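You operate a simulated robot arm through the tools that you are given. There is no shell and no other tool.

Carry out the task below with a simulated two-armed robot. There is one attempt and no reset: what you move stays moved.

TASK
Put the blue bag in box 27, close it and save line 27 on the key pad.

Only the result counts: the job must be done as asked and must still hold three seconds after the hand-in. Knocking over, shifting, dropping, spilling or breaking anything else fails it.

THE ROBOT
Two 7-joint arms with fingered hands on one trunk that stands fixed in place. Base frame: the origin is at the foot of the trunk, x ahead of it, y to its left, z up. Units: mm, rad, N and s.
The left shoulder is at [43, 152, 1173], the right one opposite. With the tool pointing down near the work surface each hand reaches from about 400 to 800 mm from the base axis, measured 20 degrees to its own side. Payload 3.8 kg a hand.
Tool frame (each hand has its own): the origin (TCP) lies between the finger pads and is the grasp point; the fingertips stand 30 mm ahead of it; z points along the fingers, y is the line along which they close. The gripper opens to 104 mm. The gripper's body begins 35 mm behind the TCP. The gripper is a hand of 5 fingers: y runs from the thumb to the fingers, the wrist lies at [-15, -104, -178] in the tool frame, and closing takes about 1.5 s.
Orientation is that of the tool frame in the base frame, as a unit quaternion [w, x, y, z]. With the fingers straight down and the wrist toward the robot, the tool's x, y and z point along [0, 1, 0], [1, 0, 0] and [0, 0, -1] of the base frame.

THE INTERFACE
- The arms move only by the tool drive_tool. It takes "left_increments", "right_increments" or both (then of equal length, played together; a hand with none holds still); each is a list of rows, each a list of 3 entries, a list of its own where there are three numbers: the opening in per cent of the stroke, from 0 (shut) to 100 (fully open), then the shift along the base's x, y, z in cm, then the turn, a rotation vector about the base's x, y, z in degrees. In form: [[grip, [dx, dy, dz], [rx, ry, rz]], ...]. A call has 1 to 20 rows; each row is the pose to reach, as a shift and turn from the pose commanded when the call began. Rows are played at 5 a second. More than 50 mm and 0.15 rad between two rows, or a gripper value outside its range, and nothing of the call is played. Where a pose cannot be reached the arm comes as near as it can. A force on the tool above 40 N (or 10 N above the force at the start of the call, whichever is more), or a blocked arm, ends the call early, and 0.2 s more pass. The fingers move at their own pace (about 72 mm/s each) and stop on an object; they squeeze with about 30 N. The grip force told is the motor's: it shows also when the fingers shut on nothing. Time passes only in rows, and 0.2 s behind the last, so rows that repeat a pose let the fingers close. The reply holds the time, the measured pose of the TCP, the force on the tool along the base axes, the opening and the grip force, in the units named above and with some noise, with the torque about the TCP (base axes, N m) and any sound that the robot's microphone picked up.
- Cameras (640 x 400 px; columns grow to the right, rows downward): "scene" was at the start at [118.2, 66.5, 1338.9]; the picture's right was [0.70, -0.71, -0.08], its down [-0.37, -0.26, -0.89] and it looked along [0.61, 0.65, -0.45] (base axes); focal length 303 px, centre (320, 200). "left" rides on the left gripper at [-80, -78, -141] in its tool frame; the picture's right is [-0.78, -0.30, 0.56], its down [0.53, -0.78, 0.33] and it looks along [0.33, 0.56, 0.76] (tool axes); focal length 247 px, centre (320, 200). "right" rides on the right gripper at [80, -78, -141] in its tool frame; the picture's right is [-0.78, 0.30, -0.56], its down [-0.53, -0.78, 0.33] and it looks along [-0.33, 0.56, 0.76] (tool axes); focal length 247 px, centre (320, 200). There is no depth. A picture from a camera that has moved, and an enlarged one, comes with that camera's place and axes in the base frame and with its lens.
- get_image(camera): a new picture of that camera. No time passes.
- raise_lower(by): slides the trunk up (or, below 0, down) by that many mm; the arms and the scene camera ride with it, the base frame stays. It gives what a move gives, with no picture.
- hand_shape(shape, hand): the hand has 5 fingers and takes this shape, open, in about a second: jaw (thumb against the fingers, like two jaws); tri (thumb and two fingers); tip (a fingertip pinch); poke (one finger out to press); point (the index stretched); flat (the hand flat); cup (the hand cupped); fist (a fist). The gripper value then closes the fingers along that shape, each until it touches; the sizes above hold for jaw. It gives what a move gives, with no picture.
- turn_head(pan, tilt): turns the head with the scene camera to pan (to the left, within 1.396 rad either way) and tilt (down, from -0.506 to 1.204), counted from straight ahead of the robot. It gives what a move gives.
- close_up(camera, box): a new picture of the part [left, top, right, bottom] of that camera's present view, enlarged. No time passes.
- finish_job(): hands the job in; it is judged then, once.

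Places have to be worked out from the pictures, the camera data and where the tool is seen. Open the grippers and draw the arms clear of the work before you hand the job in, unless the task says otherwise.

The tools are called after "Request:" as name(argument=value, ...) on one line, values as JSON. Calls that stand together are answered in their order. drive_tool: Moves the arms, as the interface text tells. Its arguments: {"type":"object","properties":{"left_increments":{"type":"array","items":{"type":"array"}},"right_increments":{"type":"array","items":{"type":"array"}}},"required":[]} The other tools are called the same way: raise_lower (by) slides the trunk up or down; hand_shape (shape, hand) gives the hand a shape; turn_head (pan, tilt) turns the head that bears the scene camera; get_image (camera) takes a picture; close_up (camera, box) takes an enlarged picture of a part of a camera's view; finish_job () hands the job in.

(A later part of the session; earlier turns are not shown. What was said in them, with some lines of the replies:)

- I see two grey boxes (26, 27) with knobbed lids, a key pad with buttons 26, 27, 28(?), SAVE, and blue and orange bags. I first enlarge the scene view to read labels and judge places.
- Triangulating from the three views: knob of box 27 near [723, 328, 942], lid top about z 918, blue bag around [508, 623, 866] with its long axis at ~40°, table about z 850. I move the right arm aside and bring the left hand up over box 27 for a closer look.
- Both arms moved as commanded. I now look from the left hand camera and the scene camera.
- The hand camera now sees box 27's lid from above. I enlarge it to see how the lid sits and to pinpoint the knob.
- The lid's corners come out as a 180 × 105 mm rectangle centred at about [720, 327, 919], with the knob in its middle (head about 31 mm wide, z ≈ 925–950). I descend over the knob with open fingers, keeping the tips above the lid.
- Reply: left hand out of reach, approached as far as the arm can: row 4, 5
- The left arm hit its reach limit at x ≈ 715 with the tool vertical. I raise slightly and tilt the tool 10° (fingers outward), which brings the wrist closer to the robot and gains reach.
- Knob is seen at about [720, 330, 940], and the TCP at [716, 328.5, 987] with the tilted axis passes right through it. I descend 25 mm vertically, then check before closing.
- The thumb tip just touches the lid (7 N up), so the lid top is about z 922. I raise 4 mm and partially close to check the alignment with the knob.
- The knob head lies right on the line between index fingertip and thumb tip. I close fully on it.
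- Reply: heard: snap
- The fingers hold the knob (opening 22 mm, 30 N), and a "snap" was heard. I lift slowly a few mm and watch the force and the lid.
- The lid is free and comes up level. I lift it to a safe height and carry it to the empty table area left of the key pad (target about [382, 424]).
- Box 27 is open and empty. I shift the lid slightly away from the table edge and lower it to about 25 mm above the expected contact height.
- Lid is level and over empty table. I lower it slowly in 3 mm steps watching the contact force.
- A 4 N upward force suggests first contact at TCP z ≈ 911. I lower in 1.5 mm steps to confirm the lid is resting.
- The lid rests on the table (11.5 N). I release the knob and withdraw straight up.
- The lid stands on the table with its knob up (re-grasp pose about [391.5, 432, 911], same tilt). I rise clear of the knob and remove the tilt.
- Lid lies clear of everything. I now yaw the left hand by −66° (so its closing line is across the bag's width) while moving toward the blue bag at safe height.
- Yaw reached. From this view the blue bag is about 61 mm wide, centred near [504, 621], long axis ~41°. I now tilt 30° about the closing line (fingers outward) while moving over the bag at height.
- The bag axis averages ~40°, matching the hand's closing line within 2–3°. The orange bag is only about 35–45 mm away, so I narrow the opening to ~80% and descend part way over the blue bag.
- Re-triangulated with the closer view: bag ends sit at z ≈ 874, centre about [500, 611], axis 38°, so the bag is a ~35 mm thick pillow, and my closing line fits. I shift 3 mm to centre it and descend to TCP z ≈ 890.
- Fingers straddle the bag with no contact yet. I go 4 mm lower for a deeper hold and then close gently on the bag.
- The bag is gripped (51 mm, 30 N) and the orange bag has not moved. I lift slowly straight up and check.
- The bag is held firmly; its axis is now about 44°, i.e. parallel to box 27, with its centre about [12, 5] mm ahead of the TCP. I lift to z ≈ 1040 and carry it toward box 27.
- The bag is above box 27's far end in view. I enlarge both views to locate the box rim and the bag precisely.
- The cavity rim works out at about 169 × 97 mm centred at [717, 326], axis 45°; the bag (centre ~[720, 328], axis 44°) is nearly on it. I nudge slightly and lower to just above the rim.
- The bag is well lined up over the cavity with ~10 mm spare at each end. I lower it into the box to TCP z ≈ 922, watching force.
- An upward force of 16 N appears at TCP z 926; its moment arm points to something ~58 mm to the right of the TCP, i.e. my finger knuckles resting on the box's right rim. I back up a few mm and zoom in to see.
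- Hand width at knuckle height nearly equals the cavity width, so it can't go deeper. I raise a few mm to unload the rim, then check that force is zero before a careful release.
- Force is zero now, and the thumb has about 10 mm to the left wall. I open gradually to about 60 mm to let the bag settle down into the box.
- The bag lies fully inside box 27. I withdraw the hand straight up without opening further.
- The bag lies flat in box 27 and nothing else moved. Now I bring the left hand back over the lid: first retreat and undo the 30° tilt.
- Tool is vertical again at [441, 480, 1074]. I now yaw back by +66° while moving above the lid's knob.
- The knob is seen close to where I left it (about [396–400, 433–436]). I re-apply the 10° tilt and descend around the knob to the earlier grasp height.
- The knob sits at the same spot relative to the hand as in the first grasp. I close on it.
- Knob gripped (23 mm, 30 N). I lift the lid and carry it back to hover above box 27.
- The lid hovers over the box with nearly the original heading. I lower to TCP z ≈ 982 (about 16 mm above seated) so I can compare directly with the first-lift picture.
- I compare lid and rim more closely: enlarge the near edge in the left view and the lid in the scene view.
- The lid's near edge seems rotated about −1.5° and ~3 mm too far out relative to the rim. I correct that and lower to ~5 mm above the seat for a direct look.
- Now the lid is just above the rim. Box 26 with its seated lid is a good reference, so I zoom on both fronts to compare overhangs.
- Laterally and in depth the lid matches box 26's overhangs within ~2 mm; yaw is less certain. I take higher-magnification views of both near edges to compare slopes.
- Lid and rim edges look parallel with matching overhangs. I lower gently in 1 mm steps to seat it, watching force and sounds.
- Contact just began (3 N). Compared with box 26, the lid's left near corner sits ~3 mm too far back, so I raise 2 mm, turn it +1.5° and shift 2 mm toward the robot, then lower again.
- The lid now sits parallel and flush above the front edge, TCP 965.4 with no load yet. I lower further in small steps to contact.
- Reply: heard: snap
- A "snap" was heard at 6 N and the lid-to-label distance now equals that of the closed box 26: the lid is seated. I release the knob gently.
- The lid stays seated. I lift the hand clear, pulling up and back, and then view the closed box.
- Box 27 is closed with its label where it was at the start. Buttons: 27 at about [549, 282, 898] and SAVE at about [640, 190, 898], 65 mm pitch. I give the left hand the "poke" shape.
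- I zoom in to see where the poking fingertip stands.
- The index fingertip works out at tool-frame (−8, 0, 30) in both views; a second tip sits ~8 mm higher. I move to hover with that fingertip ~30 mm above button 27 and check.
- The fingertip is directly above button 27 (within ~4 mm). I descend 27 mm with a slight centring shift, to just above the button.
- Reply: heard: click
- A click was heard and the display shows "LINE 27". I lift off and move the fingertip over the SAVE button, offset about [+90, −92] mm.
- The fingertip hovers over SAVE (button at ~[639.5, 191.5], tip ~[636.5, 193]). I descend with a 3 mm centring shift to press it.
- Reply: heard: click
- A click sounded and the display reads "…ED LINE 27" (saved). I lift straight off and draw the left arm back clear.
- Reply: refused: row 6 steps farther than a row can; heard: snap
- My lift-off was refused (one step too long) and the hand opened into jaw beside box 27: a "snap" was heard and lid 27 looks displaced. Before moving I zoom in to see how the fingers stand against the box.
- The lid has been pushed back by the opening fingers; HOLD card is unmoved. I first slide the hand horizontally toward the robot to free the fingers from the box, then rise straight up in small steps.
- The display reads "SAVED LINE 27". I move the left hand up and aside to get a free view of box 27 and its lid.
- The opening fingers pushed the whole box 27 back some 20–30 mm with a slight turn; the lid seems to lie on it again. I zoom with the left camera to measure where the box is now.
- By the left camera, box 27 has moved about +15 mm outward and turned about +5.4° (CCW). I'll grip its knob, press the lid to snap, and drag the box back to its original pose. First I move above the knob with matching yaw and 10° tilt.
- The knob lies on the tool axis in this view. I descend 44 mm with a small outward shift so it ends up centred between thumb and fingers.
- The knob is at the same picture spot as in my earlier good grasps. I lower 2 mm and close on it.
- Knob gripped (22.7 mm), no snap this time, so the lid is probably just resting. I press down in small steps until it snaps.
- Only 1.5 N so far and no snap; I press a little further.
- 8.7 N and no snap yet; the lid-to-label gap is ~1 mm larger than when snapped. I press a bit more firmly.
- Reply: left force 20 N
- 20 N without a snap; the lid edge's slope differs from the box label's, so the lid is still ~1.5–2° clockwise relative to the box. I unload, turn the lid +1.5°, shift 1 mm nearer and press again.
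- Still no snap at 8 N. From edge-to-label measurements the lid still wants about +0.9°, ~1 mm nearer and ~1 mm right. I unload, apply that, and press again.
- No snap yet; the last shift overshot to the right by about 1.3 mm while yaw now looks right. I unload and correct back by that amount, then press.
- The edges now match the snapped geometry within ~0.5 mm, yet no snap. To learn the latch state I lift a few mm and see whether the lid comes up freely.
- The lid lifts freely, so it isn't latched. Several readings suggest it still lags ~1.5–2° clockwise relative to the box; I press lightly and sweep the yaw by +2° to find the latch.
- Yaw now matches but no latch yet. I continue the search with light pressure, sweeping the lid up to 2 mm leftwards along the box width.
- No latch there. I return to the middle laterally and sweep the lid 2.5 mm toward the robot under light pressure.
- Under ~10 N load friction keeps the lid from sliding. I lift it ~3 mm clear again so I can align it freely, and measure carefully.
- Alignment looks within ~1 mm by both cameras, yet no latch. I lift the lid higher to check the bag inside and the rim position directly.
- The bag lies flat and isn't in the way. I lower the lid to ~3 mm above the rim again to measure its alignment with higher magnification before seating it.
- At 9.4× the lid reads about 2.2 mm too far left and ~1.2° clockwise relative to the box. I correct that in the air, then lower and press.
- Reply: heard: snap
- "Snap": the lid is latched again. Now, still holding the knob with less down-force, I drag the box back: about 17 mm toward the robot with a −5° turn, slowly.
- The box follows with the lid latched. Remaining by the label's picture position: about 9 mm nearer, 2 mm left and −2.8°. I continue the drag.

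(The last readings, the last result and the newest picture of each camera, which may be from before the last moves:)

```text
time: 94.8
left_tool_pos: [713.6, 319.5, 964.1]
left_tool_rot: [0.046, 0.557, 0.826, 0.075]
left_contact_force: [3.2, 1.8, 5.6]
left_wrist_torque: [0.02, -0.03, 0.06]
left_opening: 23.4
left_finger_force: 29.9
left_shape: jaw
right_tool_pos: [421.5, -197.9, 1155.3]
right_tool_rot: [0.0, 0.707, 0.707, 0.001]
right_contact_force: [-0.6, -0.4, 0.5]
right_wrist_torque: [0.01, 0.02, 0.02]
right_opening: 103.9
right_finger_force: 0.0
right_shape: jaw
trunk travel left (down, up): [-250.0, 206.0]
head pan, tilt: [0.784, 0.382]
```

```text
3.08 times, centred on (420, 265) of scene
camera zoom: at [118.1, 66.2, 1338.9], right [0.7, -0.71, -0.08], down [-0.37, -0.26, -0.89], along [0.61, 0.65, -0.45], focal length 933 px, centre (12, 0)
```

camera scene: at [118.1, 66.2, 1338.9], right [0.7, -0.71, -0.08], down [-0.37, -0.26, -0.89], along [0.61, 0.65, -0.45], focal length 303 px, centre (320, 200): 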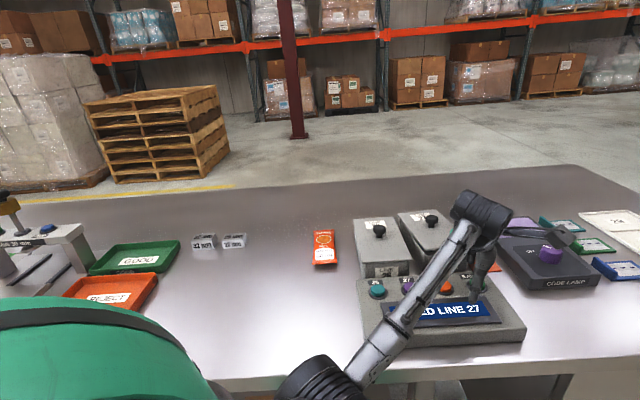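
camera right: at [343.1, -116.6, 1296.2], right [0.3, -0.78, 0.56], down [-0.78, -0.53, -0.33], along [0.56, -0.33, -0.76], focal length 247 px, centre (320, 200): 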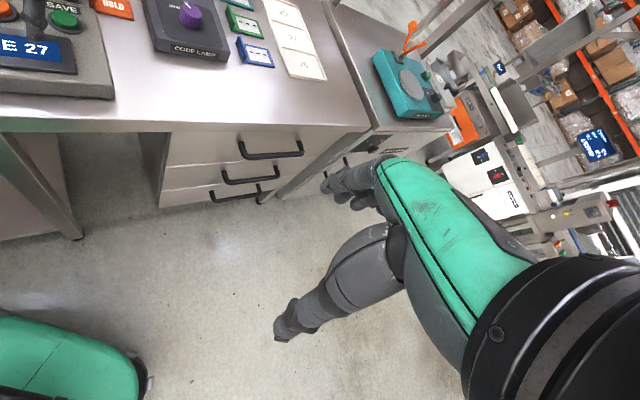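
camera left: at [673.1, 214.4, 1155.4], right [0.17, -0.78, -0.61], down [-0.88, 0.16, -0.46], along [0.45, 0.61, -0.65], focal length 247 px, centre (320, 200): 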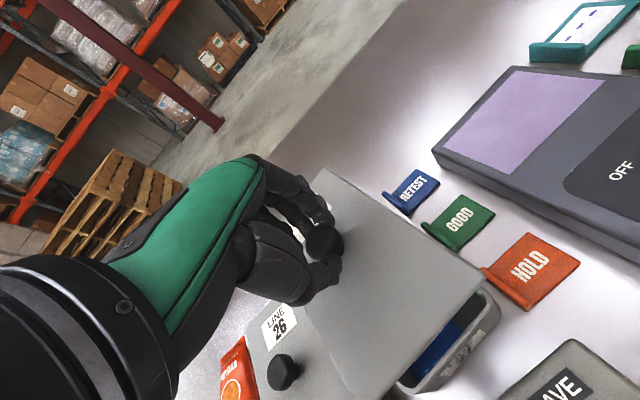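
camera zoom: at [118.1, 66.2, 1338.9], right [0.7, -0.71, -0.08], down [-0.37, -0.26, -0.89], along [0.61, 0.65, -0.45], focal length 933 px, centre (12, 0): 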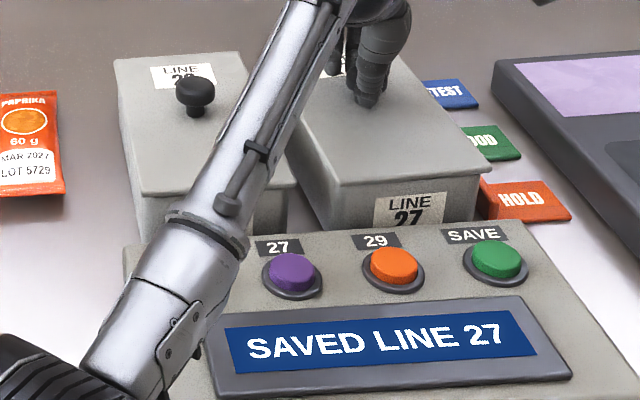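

Depth is now right, but the box didn't turn this time (fingers slid round the round knob); it needs ~−2.9° and the front ~6 mm left. I reduce the down-force and turn further while shifting slightly left.

Request:
drive_tool(left_increments=[[0, [0, 0, 0.12], [0, 0, 0]], [0, [0, 0, 0.2], [0, 0, -1]], [0, [-0.03, 0.03, 0.2], [0, 0, -2]], [0, [-0.06, 0.06, 0.2], [0, 0, -3]], [0, [-0.1, 0.1, 0.2], [0, 0, -4]], [0, [-0.14, 0.14, 0.2], [0, 0, -5]], [0, [-0.14, 0.14, 0.2], [0, 0, -5]]])

Request:
close_up(camera="scene", box=[412, 240, 480, 282])

Request:
get_image(camera="left")

```text
time: 96.4
left_tool_pos: [713.2, 320.6, 964.1]
left_tool_rot: [0.048, 0.592, 0.801, 0.073]
left_contact_force: [0.7, 0.0, -0.2]
left_wrist_torque: [-0.06, 0.04, 0.1]
left_opening: 23.2
left_finger_force: 30.4
left_shape: jaw
right_tool_pos: [422.2, -196.8, 1155.4]
right_tool_rot: [-0.001, 0.707, 0.707, 0.0]
right_contact_force: [-0.2, 0.1, -0.3]
right_wrist_torque: [0.01, -0.03, 0.01]
right_opening: 103.6
right_finger_force: 0.1
right_shape: jaw
trunk travel left (down, up): [-250.0, 206.0]
head pan, tilt: [0.784, 0.382]
heard: snap
```

```text
9.41 times, centred on (446, 261) of scene
camera zoom: at [118.5, 66.1, 1338.9], right [0.7, -0.71, -0.08], down [-0.37, -0.26, -0.89], along [0.61, 0.65, -0.45], focal length 2855 px, centre (-866, -374)
```

zoom: 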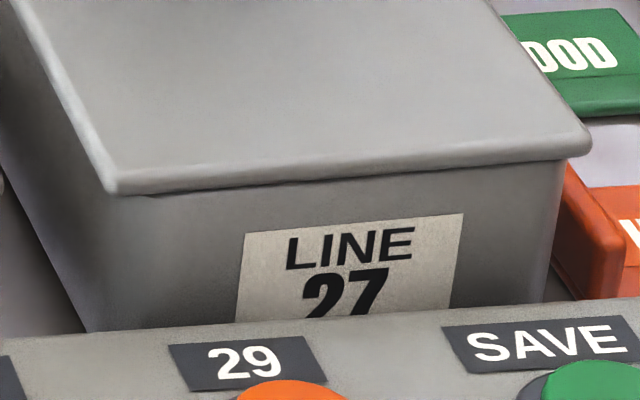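

```text
taken
camera left: at [639.7, 213.9, 1091.0], right [0.04, -0.79, -0.61], down [-0.83, 0.31, -0.46], along [0.55, 0.53, -0.65], focal length 247 px, centre (320, 200)
```

left: 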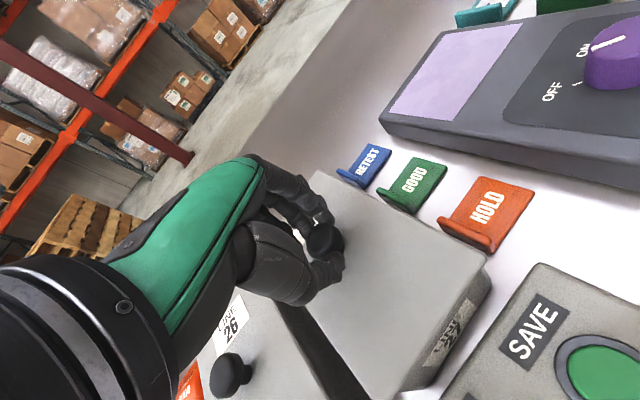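

The latch let go ("snap") and only the lid turned; the box itself is now within ~2 mm of its original place and ~2.7° off, which I accept. I lift the lid 3 mm, turn it +2.5° to match the box and re-measure before latching.

Request:
drive_tool(left_increments=[[0, [0, 0, 0.3], [0, 0, 0]], [0, [0.05, -0.05, 0.35], [0, 0, 1.2]], [0, [0.1, -0.1, 0.35], [0, 0, 2.5]], [0, [0.1, -0.1, 0.35], [0, 0, 2.5]]])

Request:
close_up(camera="scene", box=[412, 240, 480, 282])

Request:
close_up(camera="left", box=[300, 150, 520, 400])

```text
time: 97.4
left_tool_pos: [713.7, 320.3, 968.8]
left_tool_rot: [0.046, 0.573, 0.815, 0.074]
left_contact_force: [-0.3, 0.5, -0.9]
left_wrist_torque: [0.0, 0.01, -0.01]
left_opening: 23.4
left_finger_force: 29.6
left_shape: jaw
right_tool_pos: [421.6, -197.3, 1155.9]
right_tool_rot: [0.0, 0.707, 0.707, 0.0]
right_contact_force: [0.4, 0.4, 0.4]
right_wrist_torque: [0.02, 0.02, -0.02]
right_opening: 103.7
right_finger_force: 0.0
right_shape: jaw
trunk travel left (down, up): [-250.0, 206.0]
head pan, tilt: [0.784, 0.382]
```

```text
9.41 times, centred on (446, 261) of scene
camera zoom: at [118.4, 66.4, 1338.9], right [0.7, -0.71, -0.08], down [-0.37, -0.26, -0.89], along [0.61, 0.65, -0.45], focal length 2855 px, centre (-866, -374)
```

zoom: 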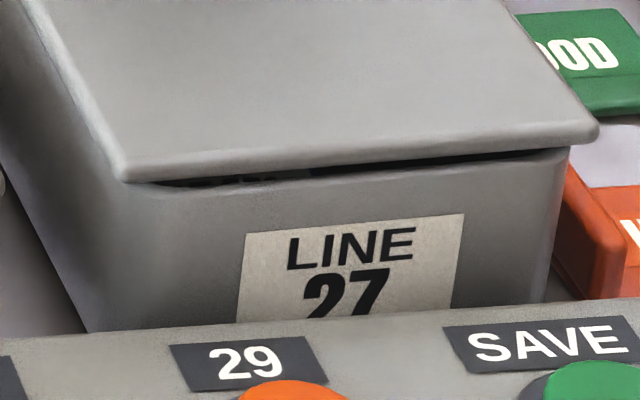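

```text
1.60 times, centred on (410, 275) of left
camera zoom: at [645.7, 210.1, 1094.6], right [0.08, -0.79, -0.61], down [-0.85, 0.27, -0.46], along [0.53, 0.55, -0.65], focal length 395 px, centre (176, 80)
```

zoom: 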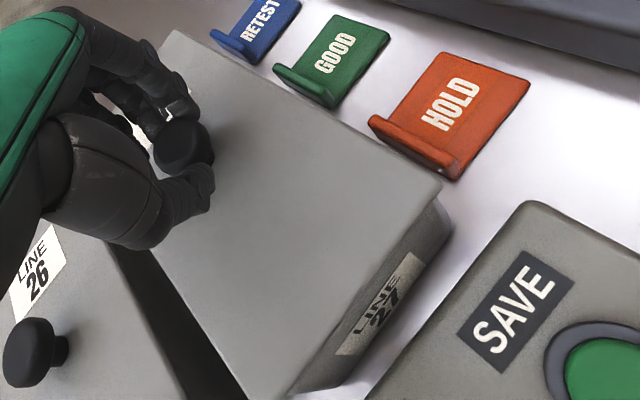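

The lid needs about +0.9°, 1.5 mm right and ~0.8 mm nearer to reproduce the geometry that latched last time. I apply that and press down.

Request:
drive_tool(left_increments=[[0, [0.03, -0.08, 0], [0, 0, 0.5]], [0, [0.054, -0.157, 0], [0, 0, 0.9]], [0, [0.054, -0.157, -0.15], [0, 0, 0.9]], [0, [0.054, -0.157, -0.3], [0, 0, 0.9]], [0, [0.054, -0.157, -0.5], [0, 0, 0.9]], [0, [0.054, -0.157, -0.7], [0, 0, 0.9]], [0, [0.054, -0.157, -0.7], [0, 0, 0.9]]])

Request:
close_up(camera="scene", box=[412, 240, 480, 282])

```text
time: 99.0
left_tool_pos: [713.8, 317.6, 964.7]
left_tool_rot: [0.047, 0.568, 0.818, 0.076]
left_contact_force: [1.9, -0.1, 4.4]
left_wrist_torque: [0.01, -0.03, 0.03]
left_opening: 23.4
left_finger_force: 29.7
left_shape: jaw
right_tool_pos: [420.2, -197.7, 1154.7]
right_tool_rot: [-0.001, 0.707, 0.707, 0.001]
right_contact_force: [0.0, 0.2, 0.3]
right_wrist_torque: [-0.05, 0.0, 0.02]
right_opening: 103.7
right_finger_force: 0.0
right_shape: jaw
trunk travel left (down, up): [-250.0, 206.0]
head pan, tilt: [0.784, 0.382]
```

```text
9.41 times, centred on (446, 261) of scene
camera zoom: at [117.9, 66.0, 1339.0], right [0.7, -0.71, -0.08], down [-0.37, -0.26, -0.89], along [0.61, 0.65, -0.44], focal length 2855 px, centre (-866, -374)
```

zoom: 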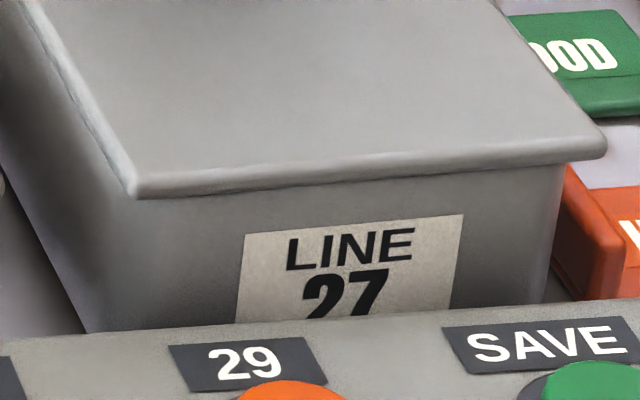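

No latch yet at 4.4 N; now the lid reads ~1 mm too far right and ~1 mm too near. I lift, correct by that, add 0.4°, and press again.

Request:
drive_tool(left_increments=[[0, [0, 0, 0.4], [0, 0, 0]], [0, [0, 0, 0.6], [0, 0, 0]], [0, [-0.014, 0.134, 0.6], [0, 0, 0.4]], [0, [-0.014, 0.134, 0.4], [0, 0, 0.4]], [0, [-0.014, 0.134, 0.2], [0, 0, 0.4]], [0, [-0.014, 0.134, 0], [0, 0, 0.4]], [0, [-0.014, 0.134, -0.1], [0, 0, 0.4]], [0, [-0.014, 0.134, -0.2], [0, 0, 0.4]]])

Request:
close_up(camera="scene", box=[412, 240, 480, 282])

```text
time: 100.8
left_tool_pos: [714.0, 318.3, 964.0]
left_tool_rot: [0.047, 0.564, 0.821, 0.077]
left_contact_force: [1.0, -0.1, 11.5]
left_wrist_torque: [0.05, -0.08, -0.01]
left_opening: 23.8
left_finger_force: 30.2
left_shape: jaw
right_tool_pos: [419.5, -198.8, 1155.8]
right_tool_rot: [0.0, 0.707, 0.707, 0.002]
right_contact_force: [0.3, -0.8, -0.2]
right_wrist_torque: [0.01, 0.0, -0.01]
right_opening: 103.8
right_finger_force: 0.0
right_shape: jaw
trunk travel left (down, up): [-250.0, 206.0]
head pan, tilt: [0.784, 0.382]
```

```text
9.41 times, centred on (446, 261) of scene
camera zoom: at [116.6, 65.5, 1339.3], right [0.7, -0.71, -0.08], down [-0.37, -0.26, -0.89], along [0.61, 0.65, -0.44], focal length 2855 px, centre (-866, -374)
```

zoom: 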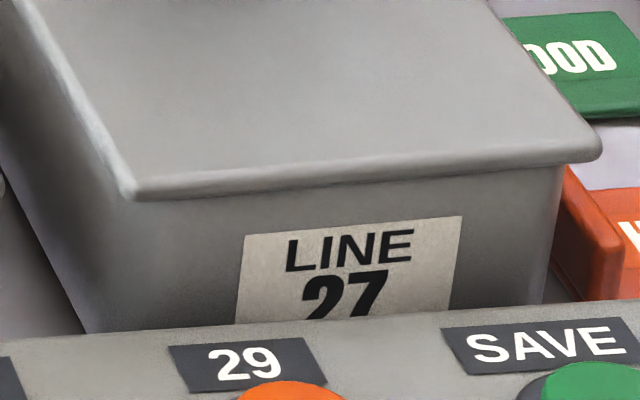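

Laterally perfect now, but the lid's slope still lags by about 0.8°, and it's ~0.5 mm too near. I lift, correct and press again.

Request:
drive_tool(left_increments=[[0, [0, 0, 0.4], [0, 0, 0]], [0, [0, 0, 0.7], [0, 0, 0]], [0, [0.034, 0.037, 0.7], [0, 0, 1.0]], [0, [0.034, 0.037, 0.5], [0, 0, 1.0]], [0, [0.034, 0.037, 0.3], [0, 0, 1.0]], [0, [0.034, 0.037, 0.1], [0, 0, 1.0]], [0, [0.034, 0.037, 0], [0, 0, 1.0]], [0, [0.034, 0.037, -0.1], [0, 0, 1.0]]])

Request:
close_up(camera="scene", box=[412, 240, 480, 282])

```text
time: 102.6
left_tool_pos: [713.3, 319.4, 962.5]
left_tool_rot: [0.046, 0.558, 0.825, 0.078]
left_contact_force: [1.8, 2.8, 14.9]
left_wrist_torque: [0.1, -0.17, 0.04]
left_opening: 24.1
left_finger_force: 30.2
left_shape: jaw
right_tool_pos: [419.2, -198.3, 1155.7]
right_tool_rot: [0.0, 0.707, 0.707, 0.001]
right_contact_force: [-0.5, 0.1, 0.4]
right_wrist_torque: [0.0, -0.04, -0.01]
right_opening: 103.7
right_finger_force: 0.2
right_shape: jaw
trunk travel left (down, up): [-250.0, 206.0]
head pan, tilt: [0.784, 0.382]
```

```text
9.41 times, centred on (446, 261) of scene
camera zoom: at [115.9, 65.4, 1339.4], right [0.7, -0.71, -0.08], down [-0.37, -0.26, -0.89], along [0.61, 0.66, -0.44], focal length 2855 px, centre (-866, -374)
```

zoom: 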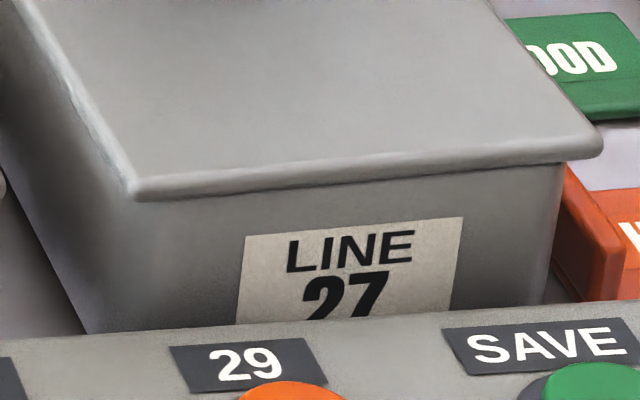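

All metrics are within half a millimetre but still no latch. The last successful latch was ~0.75 mm nearer and left of this; I try that position with the present yaw.

Request:
drive_tool(left_increments=[[0, [0, 0, 0.4], [0, 0, 0]], [0, [0, 0, 0.7], [0, 0, 0]], [0, [-0.1, 0, 0.7], [0, 0, 0.2]], [0, [-0.1, 0, 0.5], [0, 0, 0.2]], [0, [-0.1, 0, 0.3], [0, 0, 0.2]], [0, [-0.1, 0, 0.1], [0, 0, 0.2]], [0, [-0.1, 0, 0], [0, 0, 0.2]], [0, [-0.1, 0, -0.1], [0, 0, 0.2]]])

Request:
close_up(camera="scene", box=[412, 240, 480, 282])

Request:
close_up(camera="left", box=[300, 150, 520, 400])

```text
time: 104.4
left_tool_pos: [711.4, 319.2, 963.0]
left_tool_rot: [0.048, 0.556, 0.826, 0.079]
left_contact_force: [0.1, -2.8, 17.7]
left_wrist_torque: [0.01, -0.15, -0.03]
left_opening: 24.3
left_finger_force: 29.6
left_shape: jaw
right_tool_pos: [418.3, -198.3, 1156.0]
right_tool_rot: [0.0, 0.707, 0.707, 0.001]
right_contact_force: [-0.2, -0.1, -0.2]
right_wrist_torque: [0.0, 0.01, 0.05]
right_opening: 103.6
right_finger_force: 0.0
right_shape: jaw
trunk travel left (down, up): [-250.0, 206.0]
head pan, tilt: [0.784, 0.382]
```

```text
9.41 times, centred on (446, 261) of scene
camera zoom: at [115.5, 64.5, 1339.4], right [0.7, -0.71, -0.08], down [-0.37, -0.26, -0.89], along [0.61, 0.66, -0.44], focal length 2855 px, centre (-866, -374)
```

zoom: 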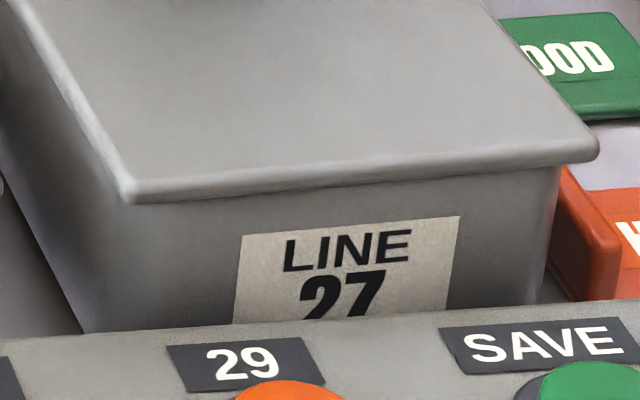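

```text
1.60 times, centred on (410, 275) of left
camera zoom: at [647.4, 205.4, 1087.6], right [0.11, -0.79, -0.61], down [-0.85, 0.23, -0.46], along [0.51, 0.57, -0.65], focal length 395 px, centre (176, 80)
```

zoom: 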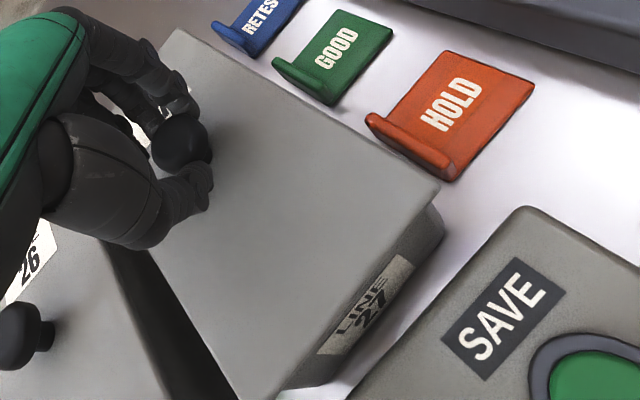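

Comparing with the image where the lid was latched at this same box pose, I'm within ~0.5 mm and ~0.5° but haven't hit the latch. I return to the best pose and do a small ±1 mm wiggle under light (~4 N) pressure.

Request:
drive_tool(left_increments=[[0, [0, 0, 0.4], [0, 0, 0]], [0, [0.05, 0, 0.7], [0, 0, 0]], [0, [0.11, -0.02, 0.7], [0, 0, -0.5]], [0, [0.11, -0.02, 0.4], [0, 0, -0.5]], [0, [0.11, -0.02, 0.3], [0, 0, -0.5]], [0, [0.15, -0.06, 0.3], [0, 0, -0.5]], [0, [0.19, -0.09, 0.3], [0, 0, -0.5]], [0, [0.22, -0.05, 0.3], [0, 0, -0.5]], [0, [0.25, -0.01, 0.3], [0, 0, -0.5]], [0, [0.21, 0.03, 0.3], [0, 0, -0.5]], [0, [0.17, 0.06, 0.3], [0, 0, -0.5]], [0, [0.13, 0.09, 0.3], [0, 0, -0.5]], [0, [0.1, 0.05, 0.3], [0, 0, -0.5]], [0, [0.07, 0.01, 0.3], [0, 0, -0.5]], [0, [0.11, -0.02, 0.3], [0, 0, -0.5]]])

Request:
close_up(camera="scene", box=[412, 240, 480, 282])

```text
time: 107.6
left_tool_pos: [713.5, 318.7, 963.3]
left_tool_rot: [0.044, 0.559, 0.824, 0.076]
left_contact_force: [-0.3, 0.7, 9.6]
left_wrist_torque: [0.05, -0.08, 0.03]
left_opening: 24.0
left_finger_force: 30.2
left_shape: jaw
right_tool_pos: [420.9, -197.3, 1155.8]
right_tool_rot: [0.001, 0.707, 0.707, 0.002]
right_contact_force: [-0.6, -0.7, -0.6]
right_wrist_torque: [0.01, 0.01, 0.03]
right_opening: 103.8
right_finger_force: 0.0
right_shape: jaw
trunk travel left (down, up): [-250.0, 206.0]
head pan, tilt: [0.784, 0.382]
```

```text
9.41 times, centred on (446, 261) of scene
camera zoom: at [116.8, 65.8, 1339.1], right [0.7, -0.71, -0.08], down [-0.37, -0.26, -0.89], along [0.61, 0.65, -0.44], focal length 2855 px, centre (-866, -374)
```

zoom: 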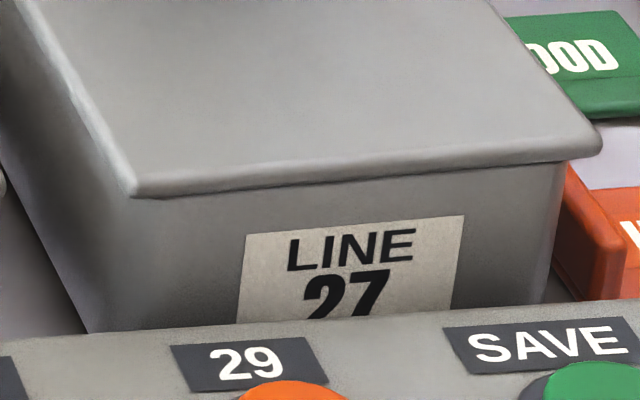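

Geometry now equals the latched one, yet no snap. I notice both latches came after the lid had been lifted well clear, so I lift it ~55 mm straight up and lower it again at this same pose.

Request:
drive_tool(left_increments=[[0, [0, 0, 1.0], [0, 0, 0]], [0, [0, 0, 2.5], [0, 0, 0]], [0, [0, 0, 4.5], [0, 0, 0]], [0, [0, 0, 6.0], [0, 0, 0]], [0, [0, 0, 6.0], [0, 0, 0]], [0, [0, 0, 4.5], [0, 0, 0]], [0, [0, 0, 2.5], [0, 0, 0]], [0, [0, 0, 1.2], [0, 0, 0]], [0, [0, 0, 0.8], [0, 0, 0]], [0, [0, 0, 0.5], [0, 0, 0]], [0, [0, 0, 0.3], [0, 0, 0]], [0, [0, 0, 0.1], [0, 0, 0]], [0, [0, 0, 0], [0, 0, 0]]])

Request:
close_up(camera="scene", box=[412, 240, 480, 282])

```text
time: 110.4
left_tool_pos: [714.2, 317.9, 964.3]
left_tool_rot: [0.047, 0.559, 0.824, 0.077]
left_contact_force: [1.8, 0.2, 7.6]
left_wrist_torque: [-0.01, -0.07, 0.01]
left_opening: 23.8
left_finger_force: 30.4
left_shape: jaw
right_tool_pos: [419.7, -198.0, 1155.7]
right_tool_rot: [-0.001, 0.707, 0.707, 0.0]
right_contact_force: [-0.4, 0.9, 0.8]
right_wrist_torque: [0.01, -0.04, -0.01]
right_opening: 103.8
right_finger_force: 0.1
right_shape: jaw
trunk travel left (down, up): [-250.0, 206.0]
head pan, tilt: [0.784, 0.382]
heard: snap
```

```text
9.41 times, centred on (446, 261) of scene
camera zoom: at [117.4, 65.7, 1339.2], right [0.7, -0.71, -0.08], down [-0.37, -0.26, -0.89], along [0.61, 0.65, -0.44], focal length 2855 px, centre (-866, -374)
```

zoom: 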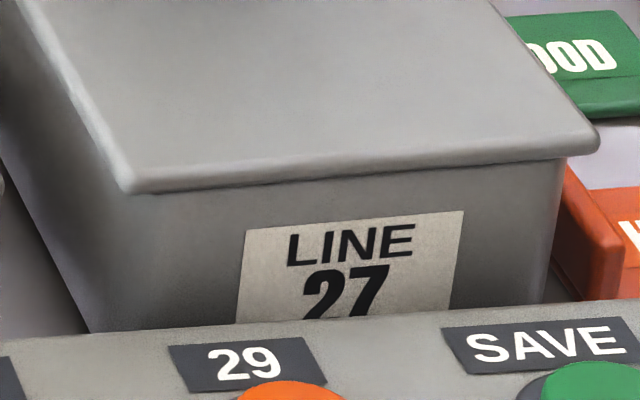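

"Snap" heard: the lid is latched on box 27. I release the knob gently, the same way as before.

Request:
drive_tool(left_increments=[[25, [0, 0, 0.1], [0, 0, 0]], [35, [0, 0, 0.2], [0, 0, 0]], [50, [0, 0, 0.3], [0, 0, 0]], [70, [0, 0, 0.5], [0, 0, 0]], [90, [0, 0, 0.5], [0, 0, 0]], [100, [0, 0, 0.5], [0, 0, 0]], [100, [0, 0, 0.5], [0, 0, 0]]])

Request:
close_up(camera="left", box=[200, 120, 420, 400])

Request:
close_up(camera="scene", box=[412, 240, 480, 282])

```text
time: 112.0
left_tool_pos: [713.4, 318.8, 965.9]
left_tool_rot: [0.045, 0.56, 0.824, 0.075]
left_contact_force: [0.3, -0.1, -0.2]
left_wrist_torque: [0.0, 0.0, 0.02]
left_opening: 103.5
left_finger_force: 0.0
left_shape: jaw
right_tool_pos: [421.3, -196.5, 1153.6]
right_tool_rot: [-0.001, 0.707, 0.707, 0.0]
right_contact_force: [0.4, 0.0, -0.1]
right_wrist_torque: [0.01, 0.0, 0.02]
right_opening: 103.5
right_finger_force: 0.1
right_shape: jaw
trunk travel left (down, up): [-250.0, 206.0]
head pan, tilt: [0.784, 0.382]
```

```text
1.43 times, centred on (310, 260) of left
camera zoom: at [649.3, 206.3, 1091.8], right [0.1, -0.79, -0.61], down [-0.86, 0.24, -0.46], along [0.51, 0.57, -0.65], focal length 353 px, centre (334, 114)
```

zoom: 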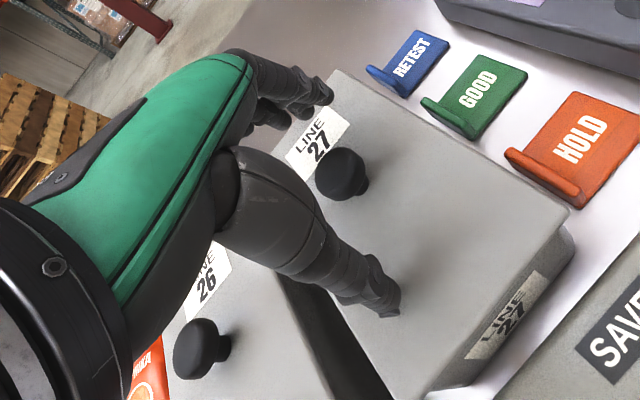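

```text
9.41 times, centred on (446, 261) of scene
camera zoom: at [118.4, 66.3, 1338.9], right [0.7, -0.71, -0.08], down [-0.37, -0.26, -0.89], along [0.61, 0.65, -0.45], focal length 2855 px, centre (-866, -374)
```

zoom: 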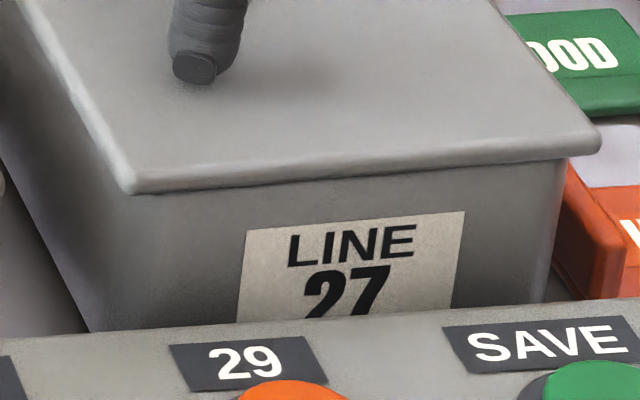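

Released without a snap; the lid stays seated. I lift straight up in small steps and then draw the left arm back toward its starting place.

Request:
drive_tool(left_increments=[[100, [0, 0, 1.5], [0, 0, 0]], [100, [0, 0, 4], [0, 0, 0]], [100, [0, 0, 7], [0, 0, 0]], [100, [0, 0, 10], [0, 0, 0]], [100, [-1, 0.3, 13], [0, 0, 0]], [100, [-4, 1.2, 15], [-1.7, 4.7, -3]], [100, [-8, 2.4, 16], [-3.4, 9.4, -6]], [100, [-12, 3.6, 16], [-3.4, 9.4, -6]], [100, [-16, 4.8, 16], [-3.4, 9.4, -6]], [100, [-20, 6.0, 16], [-3.4, 9.4, -6]], [100, [-24, 8.0, 16], [-3.4, 9.4, -6]], [100, [-28, 10.0, 16], [-3.4, 9.4, -6]], [100, [-31, 12.0, 16], [-3.4, 9.4, -6]]])

Request:
get_image(camera="scene")

Request:
close_up(camera="scene", box=[340, 200, 540, 360])

Request:
get_image(camera="left")

```text
time: 114.8
left_tool_pos: [401.9, 438.9, 1128.4]
left_tool_rot: [-0.002, 0.605, 0.796, 0.001]
left_contact_force: [0.1, -0.4, 0.5]
left_wrist_torque: [0.0, -0.02, 0.02]
left_opening: 103.9
left_finger_force: 0.1
left_shape: jaw
right_tool_pos: [419.6, -197.0, 1156.1]
right_tool_rot: [0.0, 0.707, 0.707, 0.0]
right_contact_force: [0.3, -0.8, 0.0]
right_wrist_torque: [0.01, -0.01, 0.0]
right_opening: 103.6
right_finger_force: 0.0
right_shape: jaw
trunk travel left (down, up): [-250.0, 206.0]
head pan, tilt: [0.784, 0.382]
```

```text
taken
camera scene: at [117.2, 67.1, 1339.0], right [0.7, -0.71, -0.08], down [-0.37, -0.26, -0.89], along [0.61, 0.65, -0.45], focal length 303 px, centre (320, 200)
```

scene: 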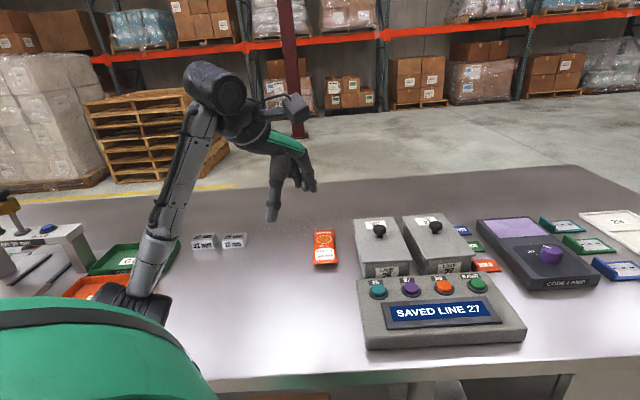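

```text
2.50 times, centred on (440, 280) of scene
camera zoom: at [117.2, 67.1, 1339.0], right [0.7, -0.71, -0.08], down [-0.37, -0.26, -0.89], along [0.61, 0.65, -0.45], focal length 758 px, centre (20, 0)
```

zoom: 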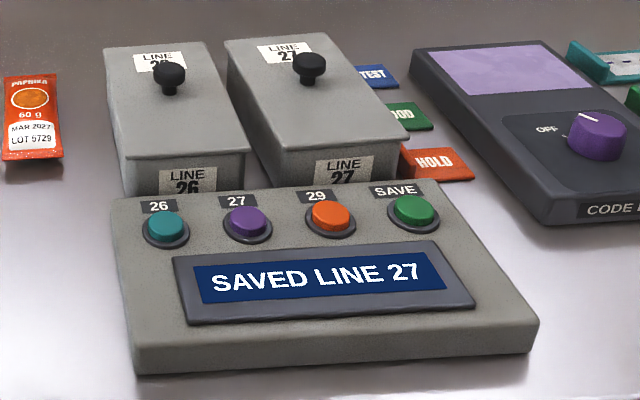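

```text
taken
camera left: at [348.5, 340.8, 1270.2], right [-0.08, -0.82, -0.56], down [-0.89, 0.31, -0.33], along [0.45, 0.47, -0.76], focal length 247 px, centre (320, 200)
```

left: 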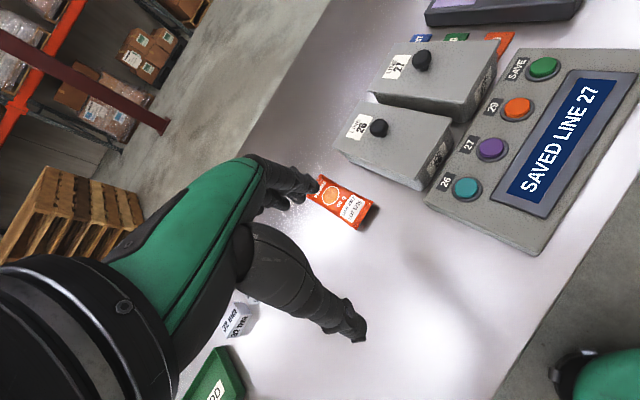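

Display shows "SAVED LINE 27", box 27 is back nearly in place and other items look untouched. I zoom once more on the closed lid and the surroundings before handing in.

Request:
close_up(camera="scene", box=[350, 200, 500, 290])

Request:
close_up(camera="left", box=[310, 10, 560, 220])

Request:
close_up(camera="scene", box=[180, 210, 350, 290])

```text
4.27 times, centred on (425, 245) of scene
camera zoom: at [117.2, 67.1, 1339.0], right [0.7, -0.71, -0.08], down [-0.37, -0.26, -0.89], along [0.61, 0.65, -0.45], focal length 1294 px, centre (-128, 8)
```

zoom: 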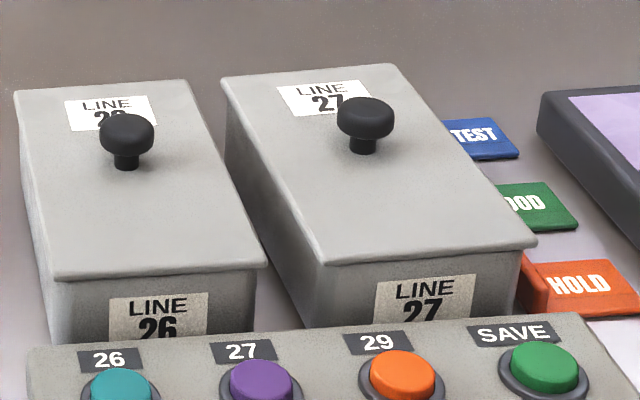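

```text
1.90 times, centred on (435, 115) of left
camera zoom: at [348.5, 340.8, 1270.2], right [-0.08, -0.82, -0.56], down [-0.89, 0.31, -0.33], along [0.45, 0.47, -0.76], focal length 470 px, centre (101, 362)
```

zoom: 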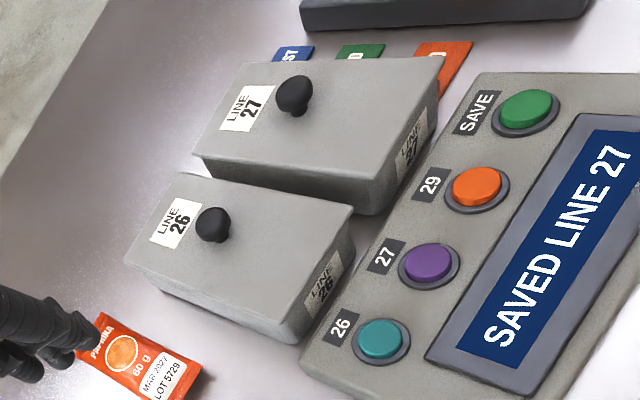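

```text
3.76 times, centred on (265, 250) of scene
camera zoom: at [117.2, 67.1, 1339.0], right [0.7, -0.71, -0.08], down [-0.37, -0.26, -0.89], along [0.61, 0.65, -0.45], focal length 1142 px, centre (527, 12)
```

zoom: 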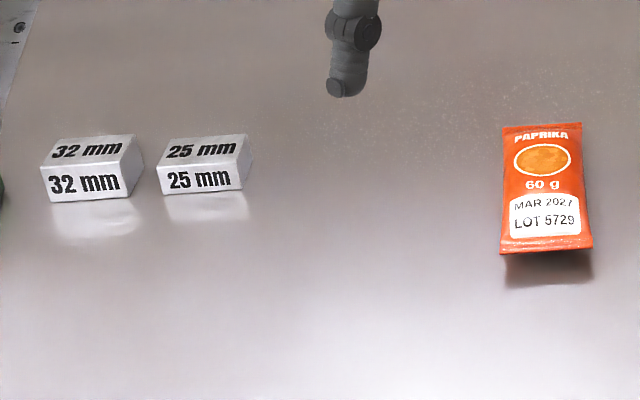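

Box 27 is closed with the blue bag inside, and its lid latched with a snap. The key pad shows "SAVED LINE 27". The orange bag, blocks, cards and box 26 look unmoved. Box 27 itself is not exactly where it started: I knocked it while opening the hand and dragged it back to roughly 6 mm and 2–3° off. Both hands are open and clear, so I hand the job in.

Request:
finish_job()

```text
The job is handed in.
```

The blue bag is in box 27, the lid is on and latched, and the key pad shows "SAVED LINE 27". The job is handed in; I have no verdict back yet.

- **Box 27 was knocked:** after I pressed SAVE, one of my moves was refused. The left hand then opened while still beside box 27, which pushed the box back about 15 mm and unlatched its lid.
- **How I fixed it:** I dragged the box back by its knob and latched the lid again. The box now stands about 6 mm and 2–3° from where it started.
- **Bag dropped into the box:** the hand was too wide to go deeper, so I let go of the bag just above the rim. It fell about 4–5 cm and lay flat inside.

In the last pictures box 26, the orange bag, the two blocks and the RETEST, GOOD and HOLD cards look unmoved. Both hands are open and clear of the work.
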